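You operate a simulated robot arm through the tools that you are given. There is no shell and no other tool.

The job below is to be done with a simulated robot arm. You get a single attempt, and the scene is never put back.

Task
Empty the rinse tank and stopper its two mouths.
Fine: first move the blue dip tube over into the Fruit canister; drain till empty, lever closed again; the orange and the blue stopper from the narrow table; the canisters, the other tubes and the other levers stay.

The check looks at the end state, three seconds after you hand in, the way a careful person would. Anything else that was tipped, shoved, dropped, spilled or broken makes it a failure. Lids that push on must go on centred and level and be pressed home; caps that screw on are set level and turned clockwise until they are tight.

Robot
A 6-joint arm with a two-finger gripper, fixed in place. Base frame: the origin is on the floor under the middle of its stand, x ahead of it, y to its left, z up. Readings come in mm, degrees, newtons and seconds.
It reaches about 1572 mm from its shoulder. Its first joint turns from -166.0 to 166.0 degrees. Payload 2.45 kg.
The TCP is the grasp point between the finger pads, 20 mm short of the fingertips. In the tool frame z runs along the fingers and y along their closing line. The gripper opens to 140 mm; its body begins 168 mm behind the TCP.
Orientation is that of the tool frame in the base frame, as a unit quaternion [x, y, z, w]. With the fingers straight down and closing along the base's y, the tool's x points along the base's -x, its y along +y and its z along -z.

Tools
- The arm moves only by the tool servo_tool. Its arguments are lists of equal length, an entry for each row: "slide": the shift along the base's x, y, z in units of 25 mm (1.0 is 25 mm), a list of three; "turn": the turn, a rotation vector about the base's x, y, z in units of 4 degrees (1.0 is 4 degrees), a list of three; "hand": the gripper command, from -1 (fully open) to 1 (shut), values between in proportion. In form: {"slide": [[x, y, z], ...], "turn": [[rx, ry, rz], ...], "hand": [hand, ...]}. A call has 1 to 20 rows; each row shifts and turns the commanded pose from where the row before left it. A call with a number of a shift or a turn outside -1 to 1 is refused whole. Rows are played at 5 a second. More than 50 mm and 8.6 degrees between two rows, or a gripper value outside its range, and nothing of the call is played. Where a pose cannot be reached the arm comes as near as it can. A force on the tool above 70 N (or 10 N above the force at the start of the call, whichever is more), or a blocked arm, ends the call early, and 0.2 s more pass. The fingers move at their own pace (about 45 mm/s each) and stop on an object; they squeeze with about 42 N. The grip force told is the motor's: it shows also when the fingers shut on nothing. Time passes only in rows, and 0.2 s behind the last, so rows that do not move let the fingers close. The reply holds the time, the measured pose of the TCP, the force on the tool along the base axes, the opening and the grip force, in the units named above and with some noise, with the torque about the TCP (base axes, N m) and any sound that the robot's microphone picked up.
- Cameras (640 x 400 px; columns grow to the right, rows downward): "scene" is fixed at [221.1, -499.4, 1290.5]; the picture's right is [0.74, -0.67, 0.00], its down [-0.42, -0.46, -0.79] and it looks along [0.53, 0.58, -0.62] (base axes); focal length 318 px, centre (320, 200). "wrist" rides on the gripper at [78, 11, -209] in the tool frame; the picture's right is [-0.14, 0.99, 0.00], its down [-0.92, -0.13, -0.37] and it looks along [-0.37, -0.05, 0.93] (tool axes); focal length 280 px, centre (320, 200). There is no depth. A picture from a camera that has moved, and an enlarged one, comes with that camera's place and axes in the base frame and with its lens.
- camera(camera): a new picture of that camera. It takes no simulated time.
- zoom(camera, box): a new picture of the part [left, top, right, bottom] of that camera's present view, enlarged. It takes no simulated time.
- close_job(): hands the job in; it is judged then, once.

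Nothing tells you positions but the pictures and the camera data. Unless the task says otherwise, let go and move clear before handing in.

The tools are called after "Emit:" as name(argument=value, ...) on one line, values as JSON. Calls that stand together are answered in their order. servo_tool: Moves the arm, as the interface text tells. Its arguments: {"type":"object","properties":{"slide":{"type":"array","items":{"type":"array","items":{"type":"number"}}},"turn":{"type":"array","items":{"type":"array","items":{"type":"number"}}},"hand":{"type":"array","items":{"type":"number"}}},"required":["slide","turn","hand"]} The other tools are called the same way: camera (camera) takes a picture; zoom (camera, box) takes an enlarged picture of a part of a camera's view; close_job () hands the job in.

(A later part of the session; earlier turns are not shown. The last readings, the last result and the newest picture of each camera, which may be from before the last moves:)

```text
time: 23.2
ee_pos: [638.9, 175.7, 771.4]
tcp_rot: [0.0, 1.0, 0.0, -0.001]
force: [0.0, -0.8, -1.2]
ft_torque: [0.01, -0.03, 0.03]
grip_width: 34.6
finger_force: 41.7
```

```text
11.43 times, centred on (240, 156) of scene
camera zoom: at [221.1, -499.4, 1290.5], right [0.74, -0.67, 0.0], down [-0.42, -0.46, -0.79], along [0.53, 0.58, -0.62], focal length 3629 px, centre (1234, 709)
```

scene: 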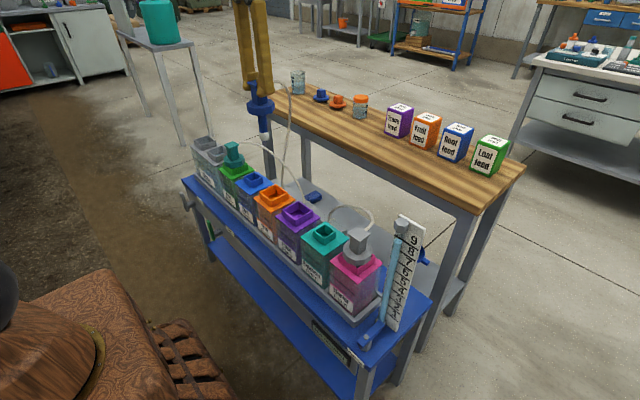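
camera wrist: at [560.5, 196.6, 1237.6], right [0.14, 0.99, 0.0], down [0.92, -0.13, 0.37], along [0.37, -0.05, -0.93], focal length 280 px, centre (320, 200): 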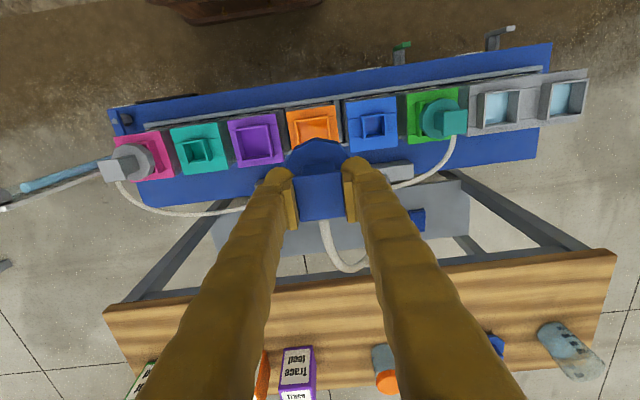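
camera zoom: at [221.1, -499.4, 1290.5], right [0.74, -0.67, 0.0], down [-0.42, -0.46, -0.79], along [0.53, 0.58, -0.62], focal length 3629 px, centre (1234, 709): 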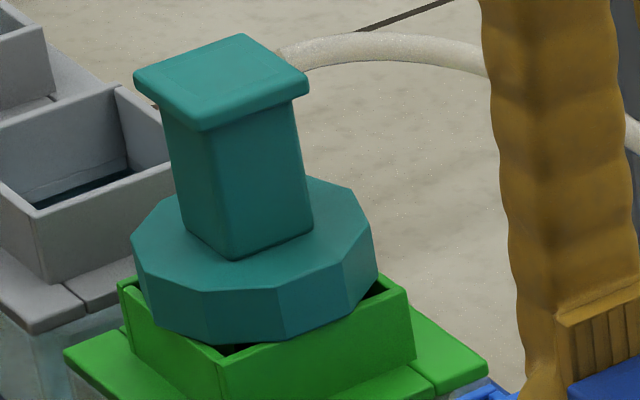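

Compared with the teal tube on Leaf, mine sits about 2 mm too far toward +y and 1 mm toward −x, and is still 1–2 mm above the rim. I'll correct that and lower in fine steps.

Emit:
servo_tool(slide=[[0.04, -0.08, 0], [0, 0, 0], [0, 0, -0.04], [0, 0, -0.04]], turn=[[0, 0, 0], [0, 0, 0], [0, 0, 0], [0, 0, 0]], hand=[1, 1, 1, 1])

Emit:
servo_tool(slide=[[0, 0, -0.04], [0, 0, -0.04]], turn=[[0, 0, 0], [0, 0, 0]], hand=[1, 1])

Emit:
zoom(camera="scene", box=[248, 170, 304, 205])

Emit:
zoom(camera="wrist", box=[256, 110, 384, 190])

```text
time: 24.2
ee_pos: [640.5, 172.5, 770.3]
tcp_rot: [-0.001, 1.0, 0.0, 0.001]
force: [-5.7, 1.4, 20.9]
ft_torque: [0.01, 0.49, 0.0]
grip_width: 34.7
finger_force: 42.2
```

```text
time: 24.8
ee_pos: [641.7, 174.7, 768.1]
tcp_rot: [0.0, 1.0, 0.0, 0.0]
force: [-0.3, 3.5, 35.4]
ft_torque: [0.0, -0.19, 0.01]
grip_width: 34.8
finger_force: 41.8
```

```text
11.43 times, centred on (276, 188) of scene
camera zoom: at [221.1, -499.4, 1290.5], right [0.74, -0.67, 0.0], down [-0.42, -0.46, -0.79], along [0.53, 0.58, -0.62], focal length 3629 px, centre (823, 343)
```

zoom: 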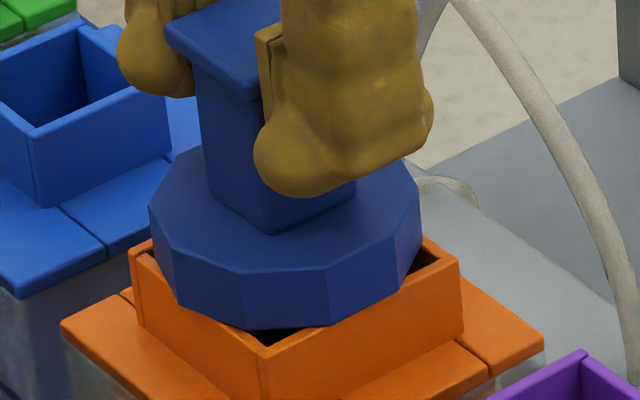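

```text
5.00 times, centred on (320, 150) of wrist
camera zoom: at [562.0, 184.7, 976.8], right [0.14, 0.99, 0.0], down [0.92, -0.13, 0.37], along [0.37, -0.05, -0.93], focal length 1402 px, centre (320, 450)
```

zoom: 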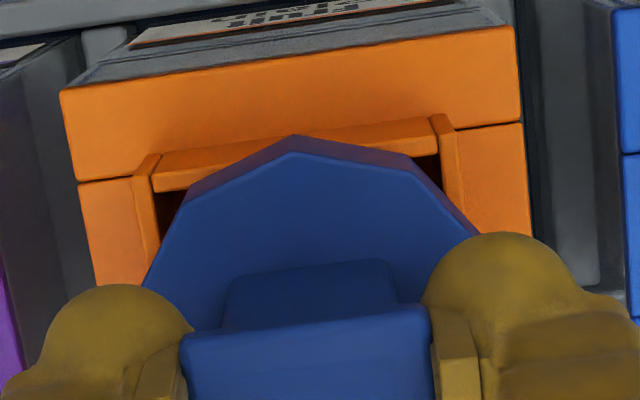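

The disc is seated (35 N reaction) and centred. I'll relax the push, open the fingers and check.

Emit:
servo_tool(slide=[[0, 0, 0.04], [0, 0, 0.04], [0, 0, 0], [0, 0, 0], [0, 0, 0], [0, 0, 0]], turn=[[0, 0, 0], [0, 0, 0], [0, 0, 0], [0, 0, 0], [0, 0, 0], [0, 0, 0]], hand=[1, 1, 0.4, 0, -0.3, -0.3])

Emit:
zoom(camera="scene", box=[248, 165, 304, 200])

Emit:
camera(camera="wrist")

```text
time: 26.2
ee_pos: [640.2, 173.3, 768.6]
tcp_rot: [0.001, 1.0, 0.0, 0.0]
force: [0.4, -0.1, 0.9]
ft_torque: [-0.02, -0.02, -0.01]
grip_width: 91.0
finger_force: 0.1
```

```text
11.43 times, centred on (276, 182) of scene
camera zoom: at [221.1, -499.4, 1290.5], right [0.74, -0.67, 0.0], down [-0.42, -0.46, -0.79], along [0.53, 0.58, -0.62], focal length 3629 px, centre (823, 400)
```

zoom: 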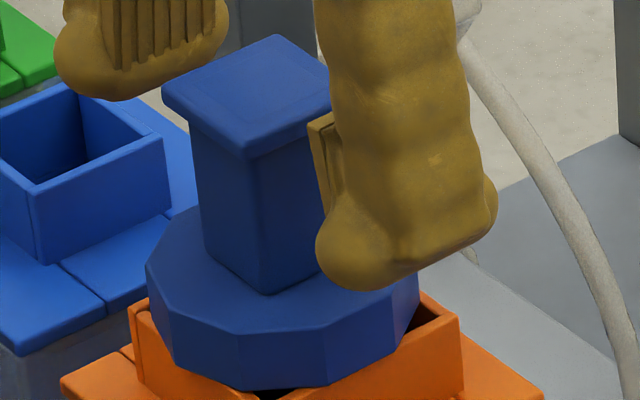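

```text
taken
camera wrist: at [561.5, 184.4, 977.9], right [0.14, 0.99, 0.0], down [0.92, -0.13, 0.37], along [0.36, -0.05, -0.93], focal length 280 px, centre (320, 200)
```

wrist: 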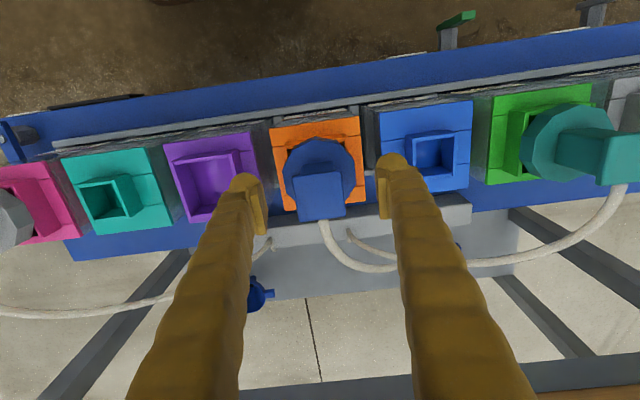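

The blue dip tube stands level in Fruit. I'll rise straight up clear of it.

Emit:
servo_tool(slide=[[0, 0, 0.4], [0, 0, 0.8], [0, 0, 0.9], [0, 0, 0.9], [0, 0, 0.9], [0, 0, 0.9], [0, 0, 0.9], [0, 0, 0.9], [0, 0, 0.9], [0, 0, 0.9]], turn=[[0, 0, 0], [0, 0, 0], [0, 0, 0], [0, 0, 0], [0, 0, 0], [0, 0, 0], [0, 0, 0], [0, 0, 0], [0, 0, 0], [0, 0, 0]], hand=[-0.3, -0.3, -0.3, -0.3, -0.3, -0.3, -0.3, -0.3, -0.3, -0.3])

Emit:
camera(camera="scene")

Emit:
camera(camera="wrist")

Emit:
zoom(camera="scene", box=[232, 155, 312, 205])

```text
time: 28.4
ee_pos: [638.0, 171.2, 979.0]
tcp_rot: [0.0, 1.0, 0.0, 0.0]
force: [1.1, 0.2, 0.0]
ft_torque: [0.0, -0.04, 0.01]
grip_width: 90.8
finger_force: 0.1
```

```text
taken
```

scene: 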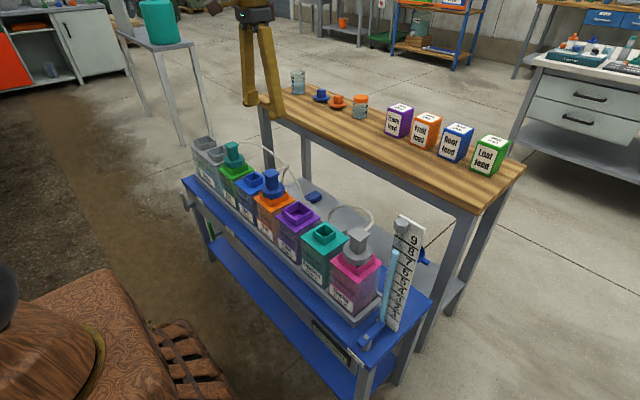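

```text
taken
camera wrist: at [560.4, 183.7, 1188.3], right [0.14, 0.99, 0.0], down [0.92, -0.13, 0.37], along [0.36, -0.05, -0.93], focal length 280 px, centre (320, 200)
```

wrist: 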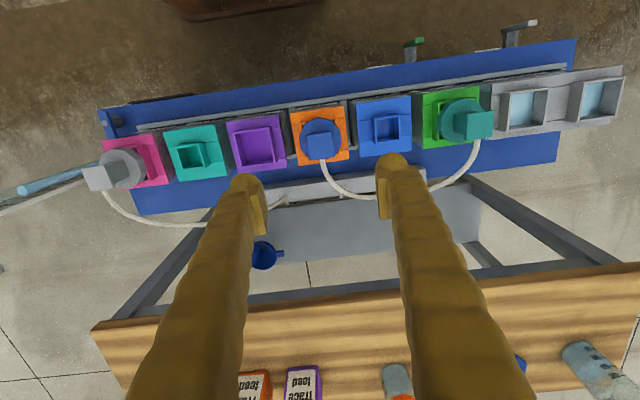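

```text
8.00 times, centred on (272, 180) of scene
camera zoom: at [221.1, -499.4, 1290.5], right [0.74, -0.67, 0.0], down [-0.42, -0.46, -0.79], along [0.53, 0.58, -0.62], focal length 2540 px, centre (704, 360)
```

zoom: 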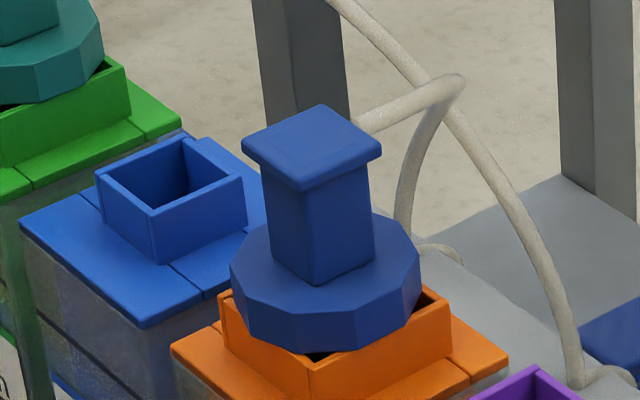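

The dip tube is done. Next the drain lever: I'll move to the front of the bench and tilt the tool so the fingers point along +x at the lever, closing across its handle.

Emit:
servo_tool(slide=[[-0.77, 0.95, 0], [-0.77, 0.95, 0], [-0.77, 0.95, 0], [-0.77, 0.95, 0], [-0.77, 0.95, 0], [-0.77, 0.95, 0], [-0.77, 0.95, 0], [-0.77, 0.95, 0], [-0.77, 0.95, 0], [-0.77, 0.95, 0], [-0.77, 0.95, 0], [-0.77, 0.95, 0], [-0.77, 0.95, 0], [-0.77, 0.95, 0], [-0.77, 0.95, 0], [-0.77, 0.95, 0]], turn=[[0, 0, 0], [0, 0, 0], [0, 0, 0], [0, 0, 0], [0, 0, 0], [0, 0, 0], [0, 0, 0], [0, 0, 0], [0, -1, 0], [0, -1, 0], [0, -1, 0], [0, -1, 0], [0, -1, 0], [0, -1, 0], [0, -1, 0], [0, -1, 0]], hand=[-0.3, -0.3, -0.3, -0.3, -0.3, -0.3, -0.3, -0.3, -0.3, -0.3, -0.3, -0.3, -0.3, -0.3, -0.3, -0.3])

Emit:
camera(camera="wrist")

Emit:
camera(camera="scene")

```text
time: 32.0
ee_pos: [386.3, 511.5, 1045.5]
tcp_rot: [0.065, 0.953, 0.036, 0.292]
force: [-0.1, 1.0, 0.0]
ft_torque: [-0.07, -0.11, -0.05]
grip_width: 91.1
finger_force: 0.0
stopped in row 16: the arm was blocked; the commanded pose is now the measured one
```

```text
taken
camera wrist: at [205.6, 527.0, 1177.4], right [0.21, 0.96, 0.18], down [0.54, -0.27, 0.8], along [0.82, -0.07, -0.57], focal length 280 px, centre (320, 200)
```

wrist: 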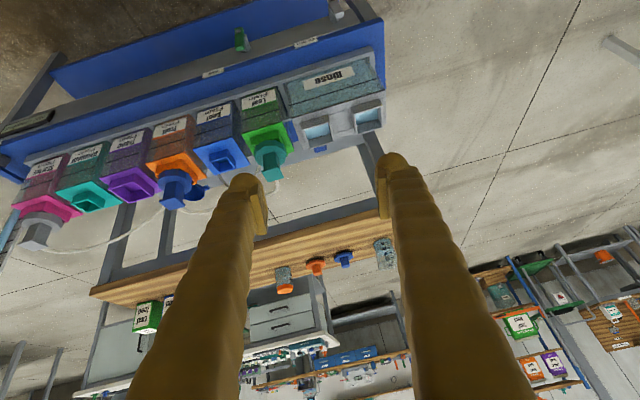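

```text
taken
```

scene: 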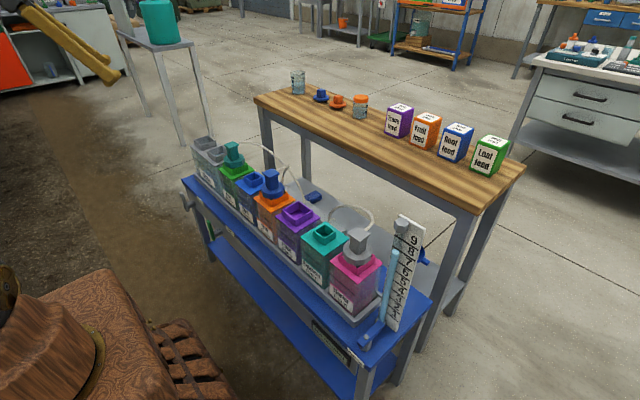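

The arm can't fold back enough to point the fingers along +x there. I'll undo the tilt, going back to fingers-down over the lever, and handle it from above instead.

Emit:
servo_tool(slide=[[0.46, 0.53, 0], [0.46, 0.53, 0], [0.46, 0.53, 0], [0.46, 0.53, 0], [0.46, 0.53, 0], [0.46, 0.53, 0], [0.46, 0.53, 0], [0.46, 0.53, 0], [0.46, 0.53, 0], [0, 0, 0]], turn=[[-0.117, 0.944, 0.21], [-0.117, 0.944, 0.21], [-0.117, 0.944, 0.21], [-0.117, 0.944, 0.21], [-0.117, 0.944, 0.21], [-0.117, 0.944, 0.21], [-0.117, 0.944, 0.21], [-0.117, 0.944, 0.21], [-0.117, 0.944, 0.21], [0, 0, 0]], hand=[-0.3, -0.3, -0.3, -0.3, -0.3, -0.3, -0.3, -0.3, -0.3, -0.3])

Emit:
camera(camera="wrist")

```text
time: 34.2
ee_pos: [481.3, 635.1, 1037.3]
tcp_rot: [-0.009, 1.0, 0.0, -0.004]
force: [0.7, -0.8, -0.4]
ft_torque: [-0.01, -0.01, 0.0]
grip_width: 90.8
finger_force: 0.1
```

```text
taken
camera wrist: at [405.1, 646.3, 1247.3], right [0.12, 0.99, 0.0], down [0.93, -0.11, 0.36], along [0.36, -0.05, -0.93], focal length 280 px, centre (320, 200)
```

wrist: 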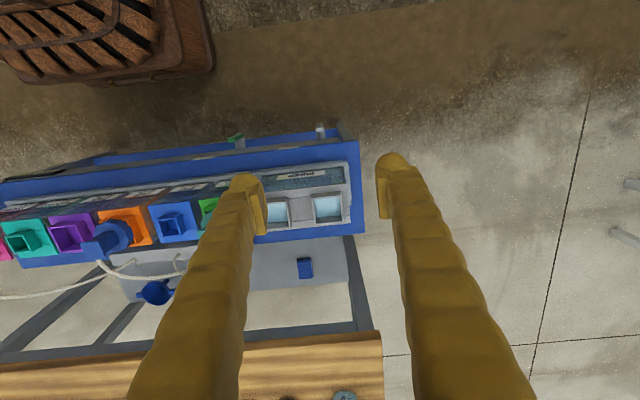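

Emit:
servo_tool(slide=[[0, 0, 0], [0, 0, -0.96], [0, 0, -0.96], [0, 0, -0.96], [0, 0, -0.96], [0, 0, -0.96], [0, 0, -0.96], [0, 0, -0.96], [0, 0, -0.96], [0, 0, -0.96], [0, 0, -0.96], [0, 0, -0.96], [0, 0, -0.96], [0, 0, -0.96], [0, 0, 0]], turn=[[0, -0.115, -0.258], [0, 0, 0], [0, 0, 0], [0, 0, 0], [0, 0, 0], [0, 0, 0], [0, 0, 0], [0, 0, 0], [0, 0, 0], [0, 0, 0], [0, 0, 0], [0, 0, 0], [0, 0, 0], [0, 0, 0], [0, 0, 0]], hand=[-0.3, -0.3, -0.3, -0.3, -0.3, -0.3, -0.3, -0.3, -0.3, -0.3, -0.3, -0.3, -0.3, -0.3, -0.3])

Emit:
camera(camera="wrist")

Emit:
camera(camera="scene")

```text
time: 37.4
ee_pos: [482.5, 635.9, 725.8]
tcp_rot: [0.0, 1.0, 0.0, 0.001]
force: [0.3, -0.1, -0.4]
ft_torque: [0.0, 0.04, -0.05]
grip_width: 90.9
finger_force: 0.1
```

```text
taken
camera wrist: at [403.6, 647.5, 934.8], right [0.14, 0.99, 0.0], down [0.92, -0.13, 0.37], along [0.37, -0.05, -0.93], focal length 280 px, centre (320, 200)
```

wrist: 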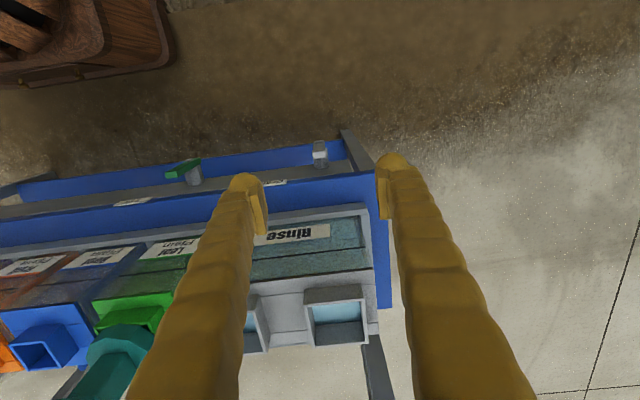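

```text
taken
```

scene: 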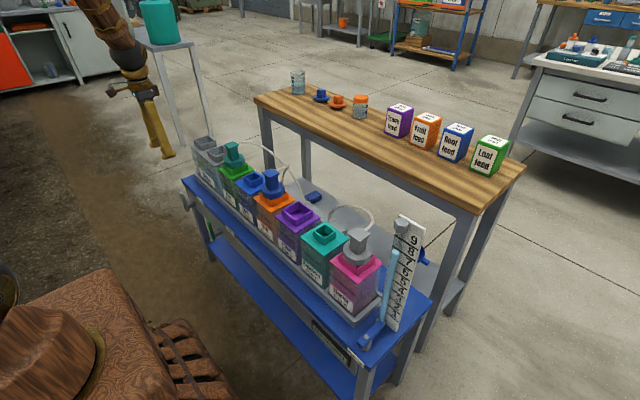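

Emit:
zoom(camera="wrist", box=[280, 125, 360, 175])

Emit:
zoom(camera="scene", box=[168, 180, 216, 210])

Emit:
zoom(camera="wrist", box=[240, 210, 400, 310])

```text
8.00 times, centred on (320, 150) of wrist
camera zoom: at [403.6, 647.5, 934.8], right [0.14, 0.99, 0.0], down [0.92, -0.13, 0.37], along [0.37, -0.05, -0.93], focal length 2243 px, centre (320, 600)
```

zoom: 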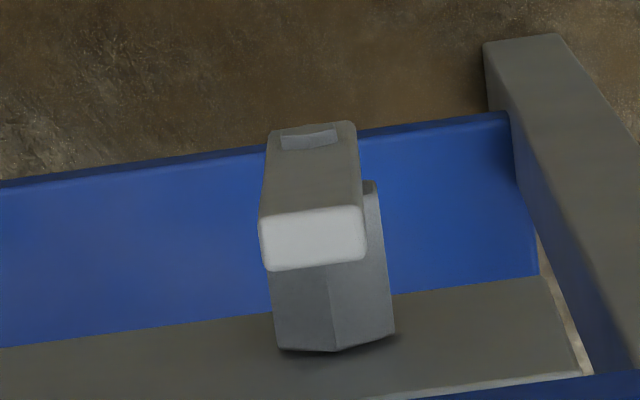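

```text
13.33 times, centred on (192, 195) of scene
camera zoom: at [221.1, -499.4, 1290.5], right [0.74, -0.67, 0.0], down [-0.42, -0.46, -0.79], along [0.53, 0.58, -0.62], focal length 4234 px, centre (2027, 267)
```

zoom: 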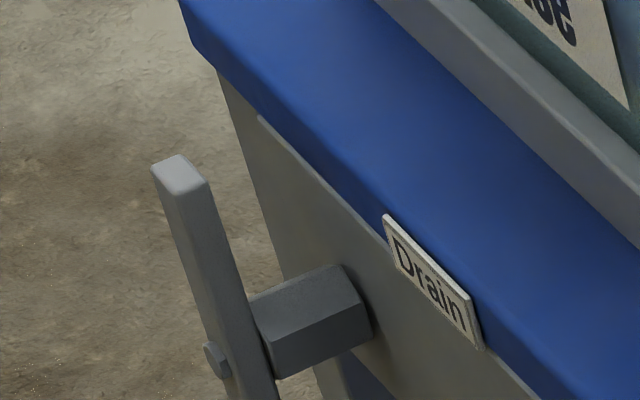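

```text
4.00 times, centred on (320, 260) of wrist
camera zoom: at [403.6, 647.5, 934.8], right [0.14, 0.99, 0.0], down [0.92, -0.13, 0.37], along [0.37, -0.05, -0.93], focal length 1122 px, centre (320, -40)
```

zoom: 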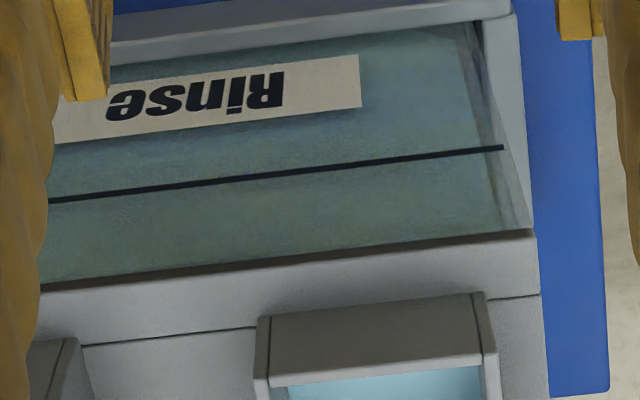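

The drain lever is exactly vertical: handle centred at x≈494.5, y≈633, top z≈519, pivot z≈451, 18 mm wide. I'll lower the half-open fingers around it.

Emit:
servo_tool(slide=[[0.32, -0.09, -0.85], [0, 0, -0.85], [0, 0, -0.85], [0, 0, -0.85], [0, 0, -0.85], [0, 0, -0.85], [0, 0, -0.85], [0, 0, 0]], turn=[[0, 0, 0], [0, 0, 0], [0, 0, 0], [0, 0, 0], [0, 0, 0], [0, 0, 0], [0, 0, 0], [0, 0, 0]], hand=[0.1, 0.1, 0.1, 0.1, 0.1, 0.1, 0.1, 0.1])

Emit:
camera(camera="wrist")

Emit:
zoom(camera="scene", box=[130, 130, 258, 210])

```text
time: 39.2
ee_pos: [489.2, 632.9, 578.4]
tcp_rot: [0.0, 1.0, 0.0, 0.001]
force: [0.4, 0.0, -0.9]
ft_torque: [0.0, 0.01, 0.0]
grip_width: 63.0
finger_force: 0.0
```

```text
taken
camera wrist: at [409.9, 644.1, 787.9], right [0.14, 0.99, 0.0], down [0.92, -0.13, 0.37], along [0.37, -0.05, -0.93], focal length 280 px, centre (320, 200)
```

wrist: 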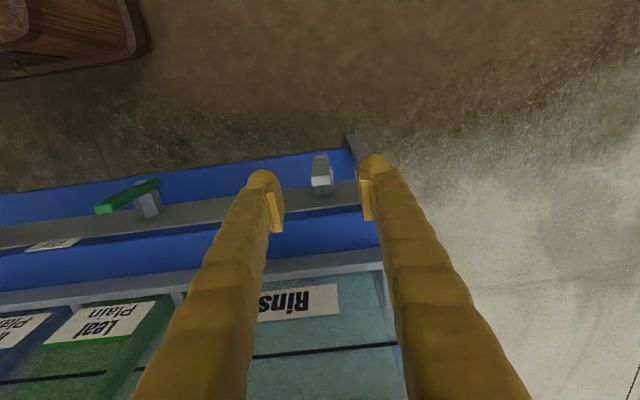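

```text
5.00 times, centred on (194, 170) of scene
camera zoom: at [221.1, -499.4, 1290.5], right [0.74, -0.67, 0.0], down [-0.42, -0.46, -0.79], along [0.53, 0.58, -0.62], focal length 1588 px, centre (950, 350)
```

zoom: 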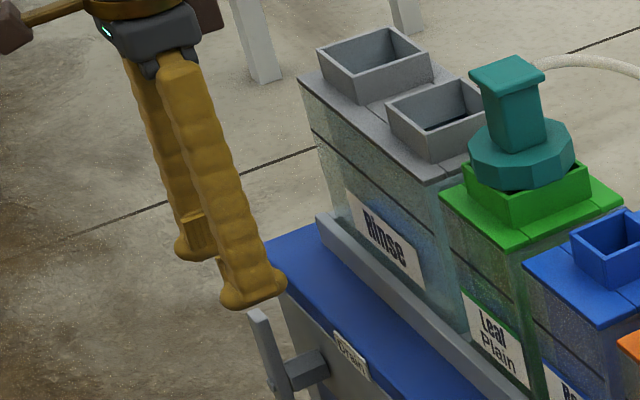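

Emit:
servo_tool(slide=[[0, 0, -0.8], [0, 0, -0.8], [0, 0, -0.8], [0, 0, -0.6], [0, 0, 0]], turn=[[0, 0, 0], [0, 0, 0], [0, 0, 0], [0, 0, 0], [0, 0, 0]], hand=[0.1, 0.1, 0.1, 0.1, 0.1])

Emit:
camera(camera="wrist")

Emit:
zoom(camera="scene", box=[130, 150, 258, 230])

```text
time: 40.4
ee_pos: [489.6, 632.9, 502.9]
tcp_rot: [0.0, 1.0, 0.001, 0.001]
force: [0.8, -0.7, -0.9]
ft_torque: [-0.03, -0.02, 0.02]
grip_width: 63.1
finger_force: 0.1
```

```text
taken
camera wrist: at [410.0, 645.2, 712.0], right [0.14, 0.99, 0.0], down [0.92, -0.13, 0.37], along [0.37, -0.05, -0.93], focal length 280 px, centre (320, 200)
```

wrist: 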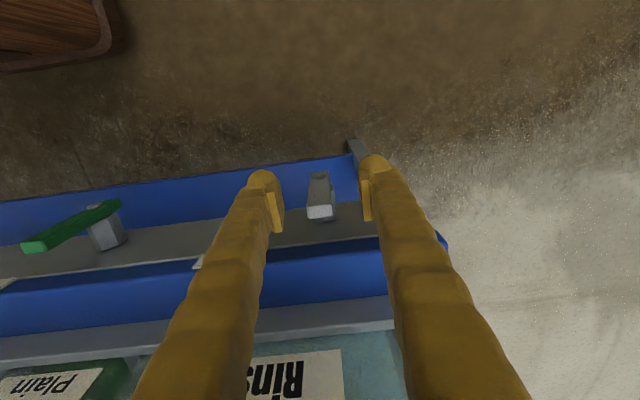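

```text
5.00 times, centred on (194, 190) of scene
camera zoom: at [221.1, -499.4, 1290.5], right [0.74, -0.67, 0.0], down [-0.42, -0.46, -0.79], along [0.53, 0.58, -0.62], focal length 1588 px, centre (950, 250)
```

zoom: 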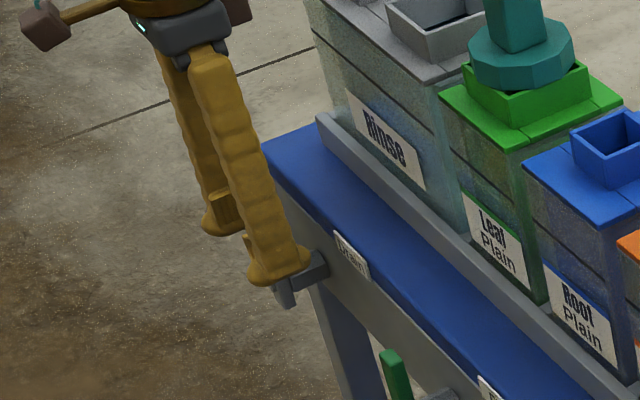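

Now I'll narrow the fingers to a loose cage (~20 mm) around the handle and feel which way it turns, starting gently toward +y.

Emit:
servo_tool(slide=[[0, 0, 0], [0, 0, 0], [0, 0, 0], [0, 0, 0], [0, 0, 0]], turn=[[0, 0, 0], [0, 0, 0], [0, 0, 0], [0, 0, 0], [0, 0, 0]], hand=[0.5, 0.7, 0.7, 0.7, 0.7])

Emit:
servo_tool(slide=[[0, 0.1, 0], [0, 0.1, 0], [0, 0, 0]], turn=[[0, 0, 0], [0, 0, 0], [0, 0, 0]], hand=[0.7, 0.7, 0.7])

Emit:
zoom(camera="wrist", box=[256, 140, 384, 220])

```text
time: 41.6
ee_pos: [486.9, 633.6, 502.5]
tcp_rot: [0.0, 1.0, 0.0, 0.001]
force: [-0.4, -1.5, 0.8]
ft_torque: [-0.03, 0.0, 0.01]
grip_width: 21.9
finger_force: 1.5
```

```text
time: 42.4
ee_pos: [489.1, 639.2, 501.3]
tcp_rot: [0.0, 1.0, -0.002, 0.0]
force: [-5.9, -14.6, -1.2]
ft_torque: [-0.14, 0.04, -0.16]
grip_width: 30.6
finger_force: 7.0
```

```text
5.00 times, centred on (320, 180) of wrist
camera zoom: at [410.5, 650.4, 711.5], right [0.14, 0.99, 0.0], down [0.92, -0.13, 0.37], along [0.37, -0.05, -0.93], focal length 1402 px, centre (320, 300)
```

zoom: 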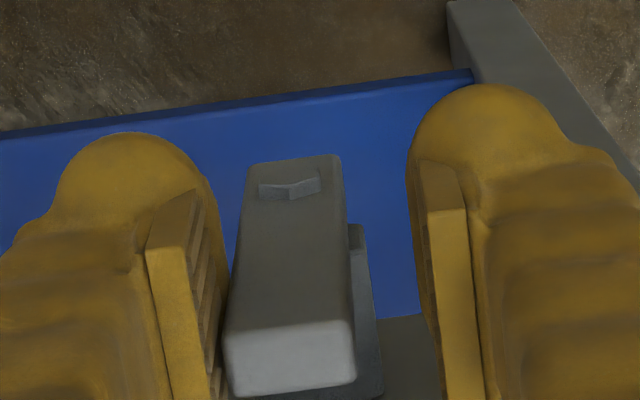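

Emit:
servo_tool(slide=[[0, -0.1, 0], [0, -0.1, 0], [0, -0.1, 0], [0, -0.1, 0], [0, -0.05, 0], [0, 0, 0]], turn=[[0, 0, 0], [0, 0, 0], [0, 0, 0], [0, 0, 0], [0, 0, 0], [0, 0, 0]], hand=[0.7, 0.7, 0.7, 0.7, 0.7, 0.7])

Emit:
zoom(camera="wrist", box=[256, 140, 384, 220])

```text
time: 43.8
ee_pos: [488.9, 627.3, 502.3]
tcp_rot: [0.0, 1.0, 0.0, 0.0]
force: [0.2, 0.0, -0.3]
ft_torque: [0.02, 0.01, -0.01]
grip_width: 21.7
finger_force: 0.4
```

```text
5.00 times, centred on (320, 180) of wrist
camera zoom: at [410.8, 639.2, 711.8], right [0.14, 0.99, 0.0], down [0.92, -0.13, 0.37], along [0.37, -0.05, -0.93], focal length 1402 px, centre (320, 300)
```

zoom: 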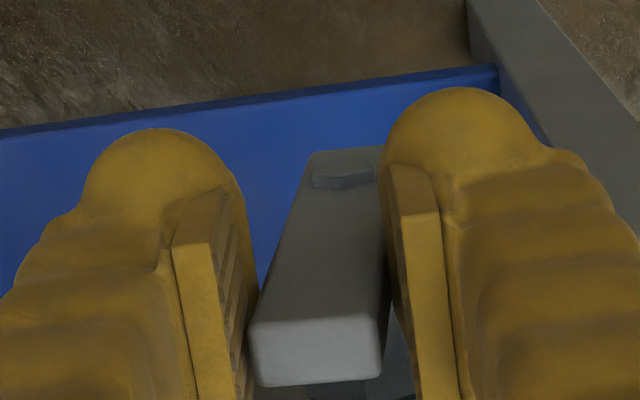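

The lever turns freely toward −y (the +y side is the closed stop). I'll swing it open by following its arc, tilting the tool along with it to about 48°.

Emit:
servo_tool(slide=[[0, -0.028, -0.008], [0, -0.028, -0.008], [0, -0.14, -0.024], [0, -0.14, -0.036], [0, -0.132, -0.044], [0, -0.132, -0.052], [0, -0.128, -0.064]], turn=[[1, 0, 0], [1, 0, 0], [1, 0, 0], [1, 0, 0], [1, 0, 0], [1, 0, 0], [1, 0, 0]], hand=[0.7, 0.7, 0.7, 0.7, 0.7, 0.7, 0.7])

Emit:
camera(camera="wrist")

Emit:
zoom(camera="scene", box=[130, 130, 258, 210])

```text
time: 45.4
ee_pos: [471.5, 621.4, 498.7]
tcp_rot: [-0.003, 0.99, 0.141, -0.027]
force: [0.9, 0.9, 0.7]
ft_torque: [-0.02, -0.03, 0.01]
grip_width: 21.2
finger_force: 0.0
out of reach, approached as far as the arm can: row 3, 4, 5, 7
```

```text
taken
camera wrist: at [404.9, 573.0, 706.4], right [0.14, 0.95, 0.27], down [0.94, -0.21, 0.27], along [0.31, 0.22, -0.93], focal length 280 px, centre (320, 200)
```

wrist: 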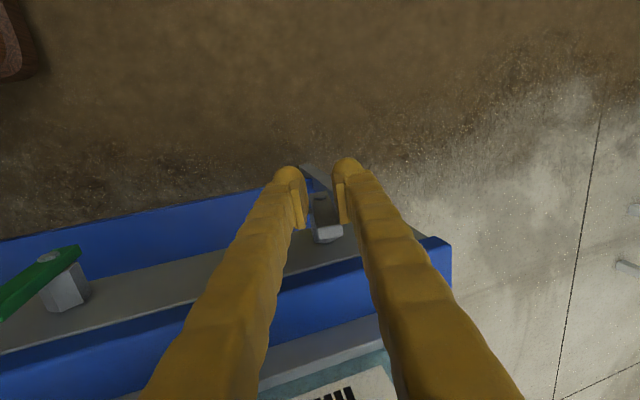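

```text
5.00 times, centred on (194, 170) of scene
camera zoom: at [221.1, -499.4, 1290.5], right [0.74, -0.67, 0.0], down [-0.42, -0.46, -0.79], along [0.53, 0.58, -0.62], focal length 1588 px, centre (950, 350)
```

zoom: 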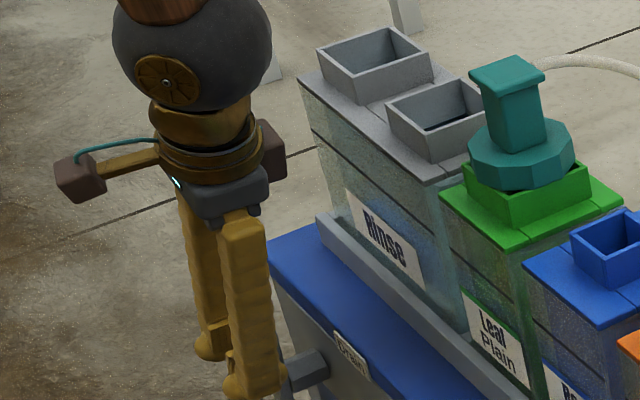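

The arm can't tilt that way here (out of reach). I'll undo the tilt and go back to fingers straight down, then push the lever with a vertical finger.

Emit:
servo_tool(slide=[[0, 0, 0], [0, 0, 0], [0, 0, 0], [0, 0, 0]], turn=[[-1, 0, 0], [-1, 0, 0], [-1, 0, 0], [-1, 0, 0]], hand=[0.7, 0.7, 0.7, 0.7])

Emit:
camera(camera="wrist")

Emit:
zoom(camera="scene", box=[130, 150, 258, 230])

```text
time: 46.4
ee_pos: [464.1, 623.3, 497.7]
tcp_rot: [-0.003, 0.997, 0.065, -0.042]
force: [0.0, -0.8, 0.1]
ft_torque: [0.01, 0.01, 0.02]
grip_width: 20.8
finger_force: 0.0
out of reach, approached as far as the arm can: row 2, 4
```

```text
taken
camera wrist: at [402.8, 607.4, 713.2], right [0.14, 0.98, 0.12], down [0.95, -0.16, 0.27], along [0.29, 0.07, -0.96], focal length 280 px, centre (320, 200)
```

wrist: 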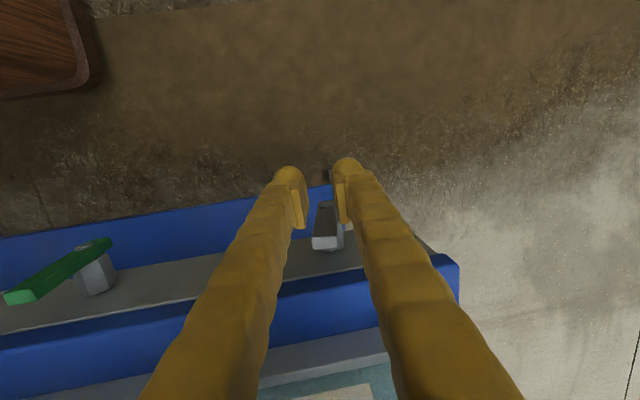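

```text
5.00 times, centred on (194, 190) of scene
camera zoom: at [221.1, -499.4, 1290.5], right [0.74, -0.67, 0.0], down [-0.42, -0.46, -0.79], along [0.53, 0.58, -0.62], focal length 1588 px, centre (950, 250)
```

zoom: 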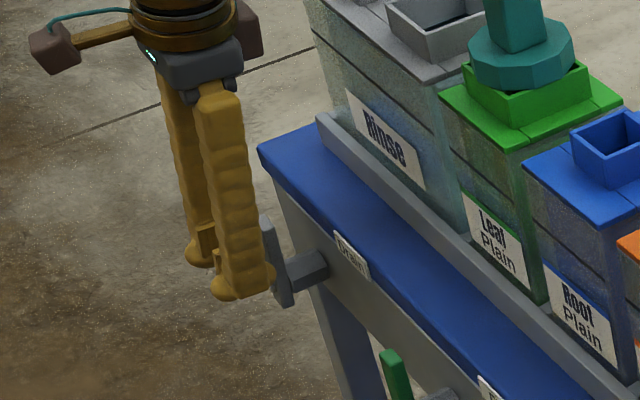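

Emit:
servo_tool(slide=[[-1, 0, 0.5], [0, 0, 1], [0, 0, 1], [0, 0, 1], [0, 0, 1], [0, 0, 1]], turn=[[0, 0, 0], [-1, 0, 0], [-1, 0, 0], [-1, 0, 0], [0, 0, 0], [0, 0, 0]], hand=[0.7, 0.7, 0.7, 0.7, 0.7, 0.7])

Emit:
camera(camera="wrist")

Emit:
zoom(camera="scene", box=[130, 150, 258, 230])

```text
time: 47.8
ee_pos: [438.7, 622.6, 635.0]
tcp_rot: [0.0, 0.998, -0.04, -0.042]
force: [-0.1, 0.0, -0.9]
ft_torque: [0.0, -0.01, 0.02]
grip_width: 20.9
finger_force: 0.0
```

```text
taken
camera wrist: at [378.1, 652.4, 849.1], right [0.14, 0.99, -0.09], down [0.95, -0.1, 0.3], along [0.29, -0.13, -0.95], focal length 280 px, centre (320, 200)
```

wrist: 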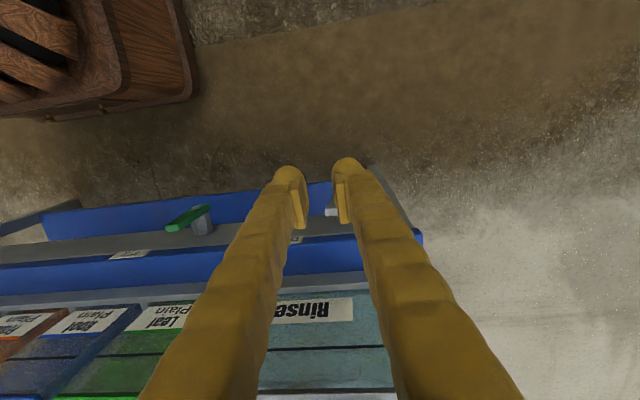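

```text
5.00 times, centred on (194, 190) of scene
camera zoom: at [221.1, -499.4, 1290.5], right [0.74, -0.67, 0.0], down [-0.42, -0.46, -0.79], along [0.53, 0.58, -0.62], focal length 1588 px, centre (950, 250)
```

zoom: 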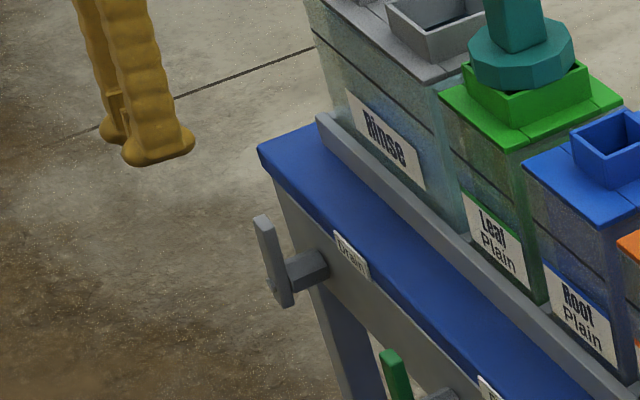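

The lever is only ~9° off vertical so far. I'll level the tool again, open the fingers to about 60 mm, and come back down straddling the lever so that one finger can push it open and the other push it shut.

Emit:
servo_tool(slide=[[0.4, 0.1, 0], [0.5, 0.1, 0], [0.5, 0.1, 0], [0.6, 0, 0], [0, 0, 0]], turn=[[0.573, -0.6, 0], [0.573, -0.6, 0], [0, 0, 0], [0, 0, 0], [0, 0, 0]], hand=[0.14, 0.14, 0.14, 0.14, 0.14])

Emit:
camera(camera="wrist")

```text
time: 49.0
ee_pos: [487.6, 630.5, 635.6]
tcp_rot: [0.002, 1.0, -0.001, 0.0]
force: [0.7, 0.7, -0.3]
ft_torque: [0.0, 0.0, 0.02]
grip_width: 60.5
finger_force: 0.0
```

```text
taken
camera wrist: at [410.4, 642.7, 845.7], right [0.14, 0.99, 0.0], down [0.92, -0.13, 0.37], along [0.36, -0.05, -0.93], focal length 280 px, centre (320, 200)
```

wrist: 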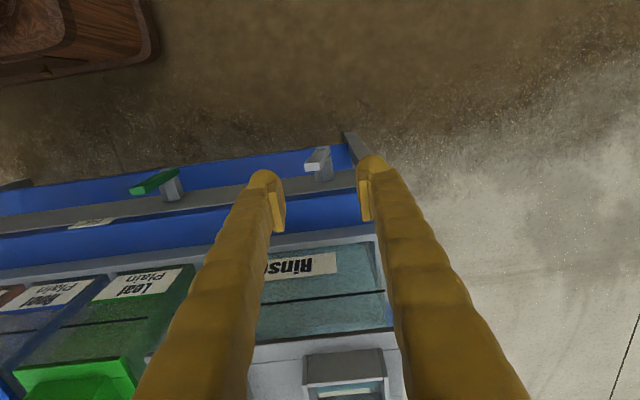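

Emit:
servo_tool(slide=[[0.1, 0.1, -0.85], [0, 0.1, -0.85], [0, 0, -0.85], [0, 0, -0.85], [0, 0, -0.85], [0, 0, -0.85], [0, 0, 0]], turn=[[0, 0, 0], [0, 0, 0], [0, 0, 0], [0, 0, 0], [0, 0, 0], [0, 0, 0], [0, 0, 0]], hand=[0.14, 0.14, 0.14, 0.14, 0.14, 0.14, 0.14])

Emit:
camera(camera="wrist")

Emit:
zoom(camera="scene", box=[130, 150, 258, 230])

```text
time: 50.6
ee_pos: [491.7, 636.8, 508.2]
tcp_rot: [0.0, 1.0, 0.0, 0.001]
force: [0.1, 0.5, 0.1]
ft_torque: [-0.03, 0.0, 0.03]
grip_width: 60.4
finger_force: 0.1
```

```text
taken
camera wrist: at [413.7, 648.0, 717.8], right [0.14, 0.99, 0.0], down [0.92, -0.13, 0.37], along [0.36, -0.05, -0.93], focal length 280 px, centre (320, 200)
```

wrist: 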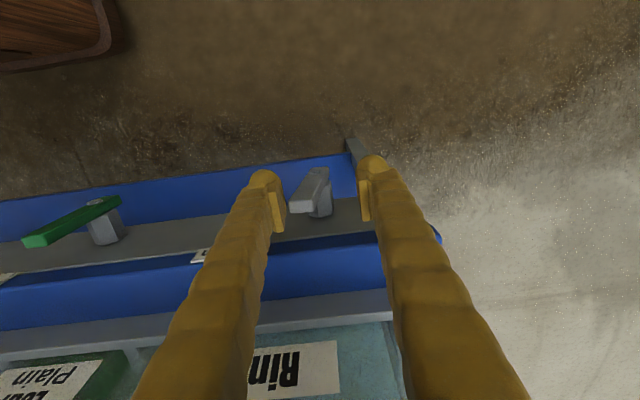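

```text
5.00 times, centred on (194, 190) of scene
camera zoom: at [221.1, -499.4, 1290.5], right [0.74, -0.67, 0.0], down [-0.42, -0.46, -0.79], along [0.53, 0.58, -0.62], focal length 1588 px, centre (950, 250)
```

zoom: 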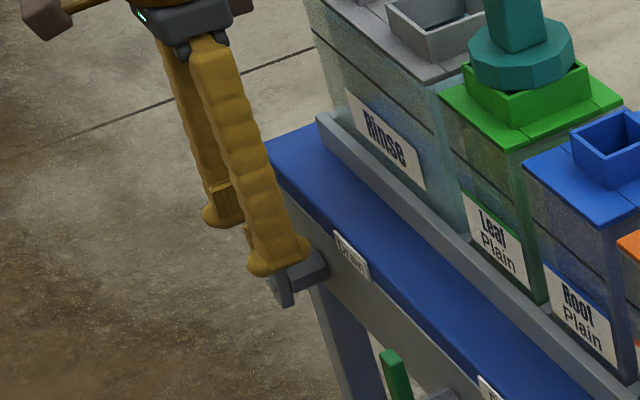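

Lever sits between the fingers. I'll now sweep −y so the far finger pushes the lever over to about 45°.

Emit:
servo_tool(slide=[[0, -0.3, 0], [0, -0.3, 0], [0, -0.3, 0], [0, -0.3, 0], [0, -0.3, 0], [0, -0.3, 0], [0, -0.3, 0], [0, -0.2, 0], [0, 0, 0]], turn=[[0, 0, 0], [0, 0, 0], [0, 0, 0], [0, 0, 0], [0, 0, 0], [0, 0, 0], [0, 0, 0], [0, 0, 0], [0, 0, 0]], hand=[0.14, 0.14, 0.14, 0.14, 0.14, 0.14, 0.14, 0.14, 0.14])

Emit:
camera(camera="wrist")

Emit:
zoom(camera="scene", box=[130, 150, 258, 230])

```text
time: 52.6
ee_pos: [490.5, 578.1, 508.5]
tcp_rot: [0.002, 1.0, 0.0, 0.001]
force: [-0.2, 0.1, 0.4]
ft_torque: [0.01, -0.02, -0.03]
grip_width: 60.1
finger_force: 0.5
```

```text
taken
camera wrist: at [412.5, 590.4, 718.1], right [0.14, 0.99, 0.0], down [0.92, -0.13, 0.37], along [0.36, -0.05, -0.93], focal length 280 px, centre (320, 200)
```

wrist: 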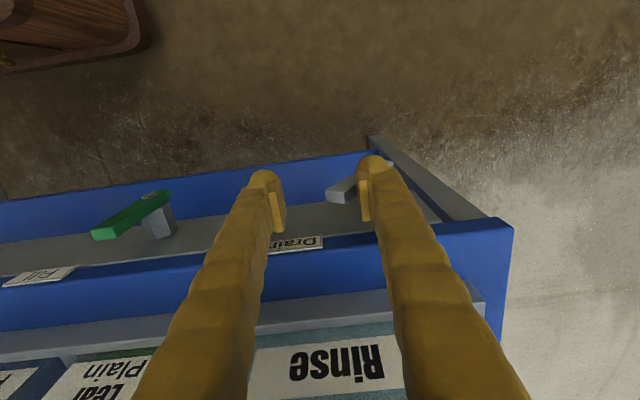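

```text
5.00 times, centred on (194, 190) of scene
camera zoom: at [221.1, -499.4, 1290.5], right [0.74, -0.67, 0.0], down [-0.42, -0.46, -0.79], along [0.53, 0.58, -0.62], focal length 1588 px, centre (950, 250)
```

zoom: 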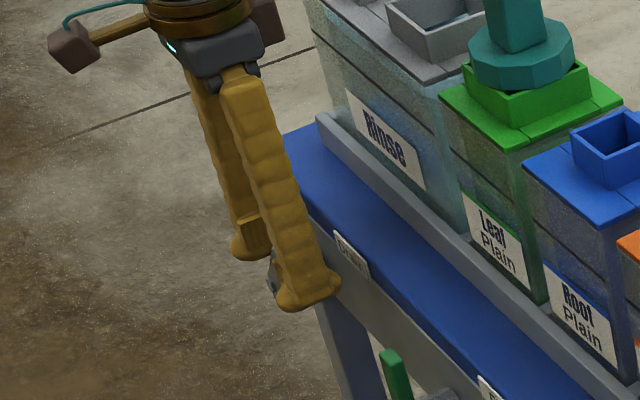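

The lever is around 45° open. I'll check the tank level, wait a few seconds, and compare.

Emit:
zoom(camera="scene", box=[184, 125, 248, 165])

Emit:
servo_tool(slide=[[0, 0, 0], [0, 0, 0], [0, 0, 0], [0, 0, 0], [0, 0, 0], [0, 0, 0], [0, 0, 0], [0, 0, 0], [0, 0, 0], [0, 0, 0], [0, 0, 0], [0, 0, 0], [0, 0, 0], [0, 0, 0], [0, 0, 0]], turn=[[0, 0, 0], [0, 0, 0], [0, 0, 0], [0, 0, 0], [0, 0, 0], [0, 0, 0], [0, 0, 0], [0, 0, 0], [0, 0, 0], [0, 0, 0], [0, 0, 0], [0, 0, 0], [0, 0, 0], [0, 0, 0], [0, 0, 0]], hand=[0.14, 0.14, 0.14, 0.14, 0.14, 0.14, 0.14, 0.14, 0.14, 0.14, 0.14, 0.14, 0.14, 0.14, 0.14])

Emit:
zoom(camera="scene", box=[184, 125, 248, 165])

Emit:
zoom(camera="scene", box=[170, 165, 250, 215])

```text
10.00 times, centred on (216, 145) of scene
camera zoom: at [221.1, -499.4, 1290.5], right [0.74, -0.67, 0.0], down [-0.42, -0.46, -0.79], along [0.53, 0.58, -0.62], focal length 3176 px, centre (1360, 750)
```

zoom: 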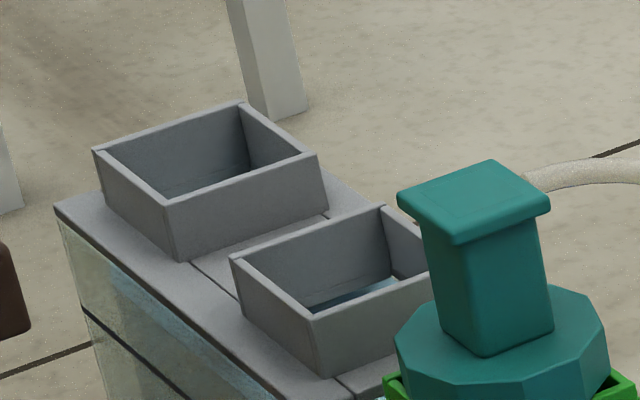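

```text
time: 55.8
ee_pos: [490.8, 578.3, 508.6]
tcp_rot: [0.001, 1.0, 0.0, 0.0]
force: [0.0, -0.2, -0.2]
ft_torque: [0.06, 0.01, 0.01]
grip_width: 60.3
finger_force: 0.0
```

```text
10.00 times, centred on (216, 145) of scene
camera zoom: at [221.1, -499.4, 1290.5], right [0.74, -0.67, 0.0], down [-0.42, -0.46, -0.79], along [0.53, 0.58, -0.62], focal length 3176 px, centre (1360, 750)
```

zoom: 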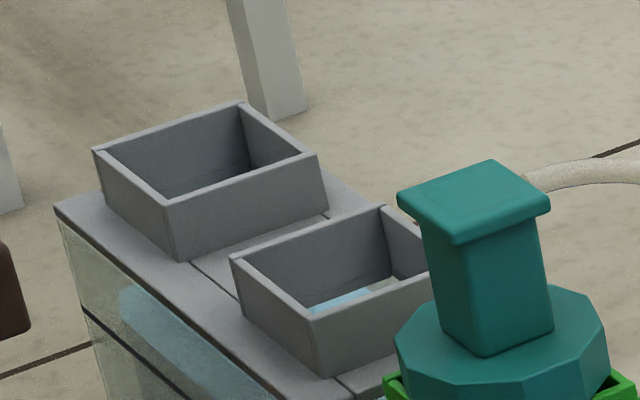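

```text
8.00 times, centred on (210, 190) of scene
camera zoom: at [221.1, -499.4, 1290.5], right [0.74, -0.67, 0.0], down [-0.42, -0.46, -0.79], along [0.53, 0.58, -0.62], focal length 2540 px, centre (1200, 280)
```

zoom: 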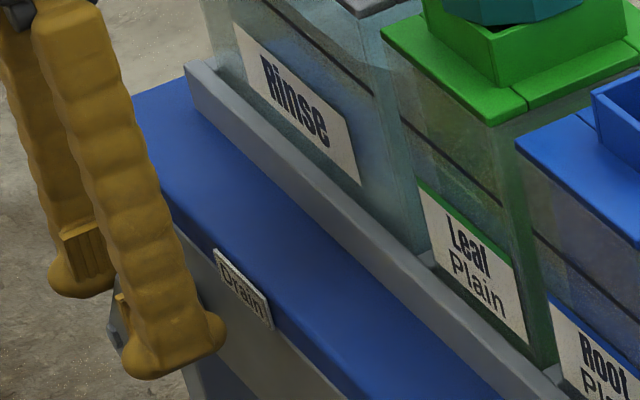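

The level is dropping, so the drain is flowing at this angle. I'll keep waiting and watch.

Emit:
servo_tool(slide=[[0, 0, 0], [0, 0, 0], [0, 0, 0], [0, 0, 0], [0, 0, 0], [0, 0, 0], [0, 0, 0], [0, 0, 0], [0, 0, 0], [0, 0, 0], [0, 0, 0], [0, 0, 0], [0, 0, 0], [0, 0, 0], [0, 0, 0], [0, 0, 0], [0, 0, 0], [0, 0, 0], [0, 0, 0], [0, 0, 0]], turn=[[0, 0, 0], [0, 0, 0], [0, 0, 0], [0, 0, 0], [0, 0, 0], [0, 0, 0], [0, 0, 0], [0, 0, 0], [0, 0, 0], [0, 0, 0], [0, 0, 0], [0, 0, 0], [0, 0, 0], [0, 0, 0], [0, 0, 0], [0, 0, 0], [0, 0, 0], [0, 0, 0], [0, 0, 0], [0, 0, 0]], hand=[0.14, 0.14, 0.14, 0.14, 0.14, 0.14, 0.14, 0.14, 0.14, 0.14, 0.14, 0.14, 0.14, 0.14, 0.14, 0.14, 0.14, 0.14, 0.14, 0.14])

Emit:
zoom(camera="scene", box=[176, 125, 256, 175])

Emit:
zoom(camera="scene", box=[120, 120, 280, 220])

Emit:
camera(camera="wrist")

```text
time: 60.0
ee_pos: [489.4, 579.6, 507.3]
tcp_rot: [0.001, 1.0, 0.0, 0.0]
force: [-0.2, -0.3, -0.1]
ft_torque: [-0.01, 0.01, 0.0]
grip_width: 60.4
finger_force: 0.0
```

```text
8.00 times, centred on (216, 150) of scene
camera zoom: at [221.1, -499.4, 1290.5], right [0.74, -0.67, 0.0], down [-0.42, -0.46, -0.79], along [0.53, 0.58, -0.62], focal length 2540 px, centre (1152, 600)
```

zoom: 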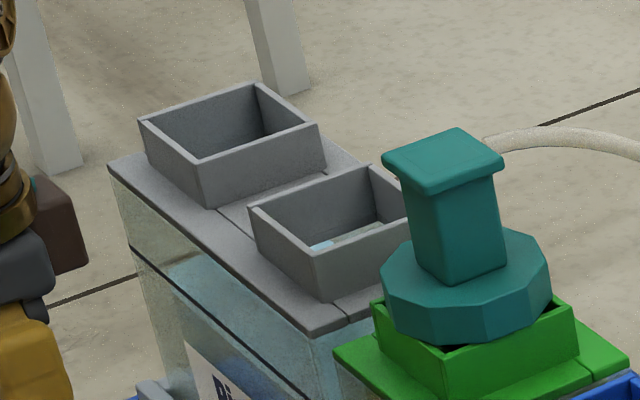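

```text
4.00 times, centred on (200, 170) of scene
camera zoom: at [221.1, -499.4, 1290.5], right [0.74, -0.67, 0.0], down [-0.42, -0.46, -0.79], along [0.53, 0.58, -0.62], focal length 1270 px, centre (800, 320)
```

zoom: 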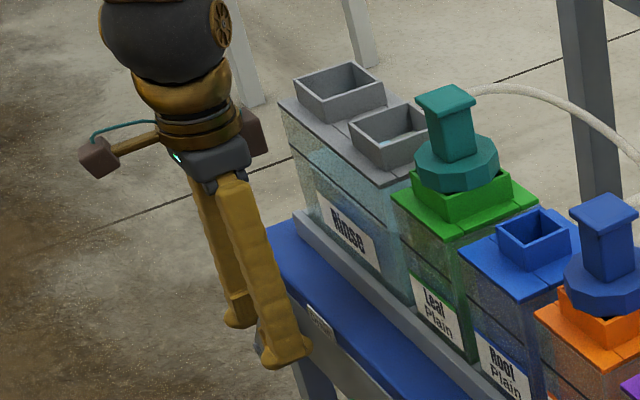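

```text
taken
camera wrist: at [412.6, 590.5, 718.1], right [0.14, 0.99, 0.0], down [0.92, -0.13, 0.37], along [0.36, -0.05, -0.93], focal length 280 px, centre (320, 200)
```

wrist: 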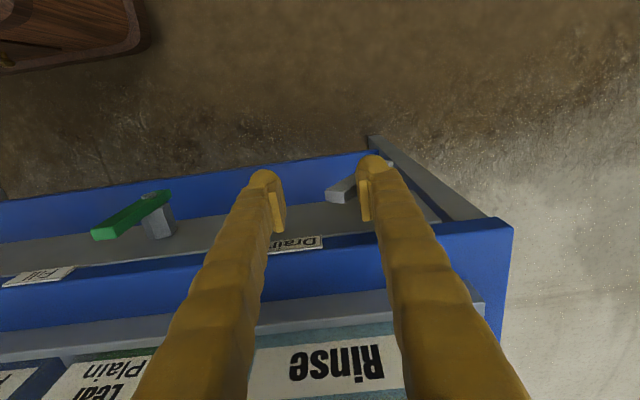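

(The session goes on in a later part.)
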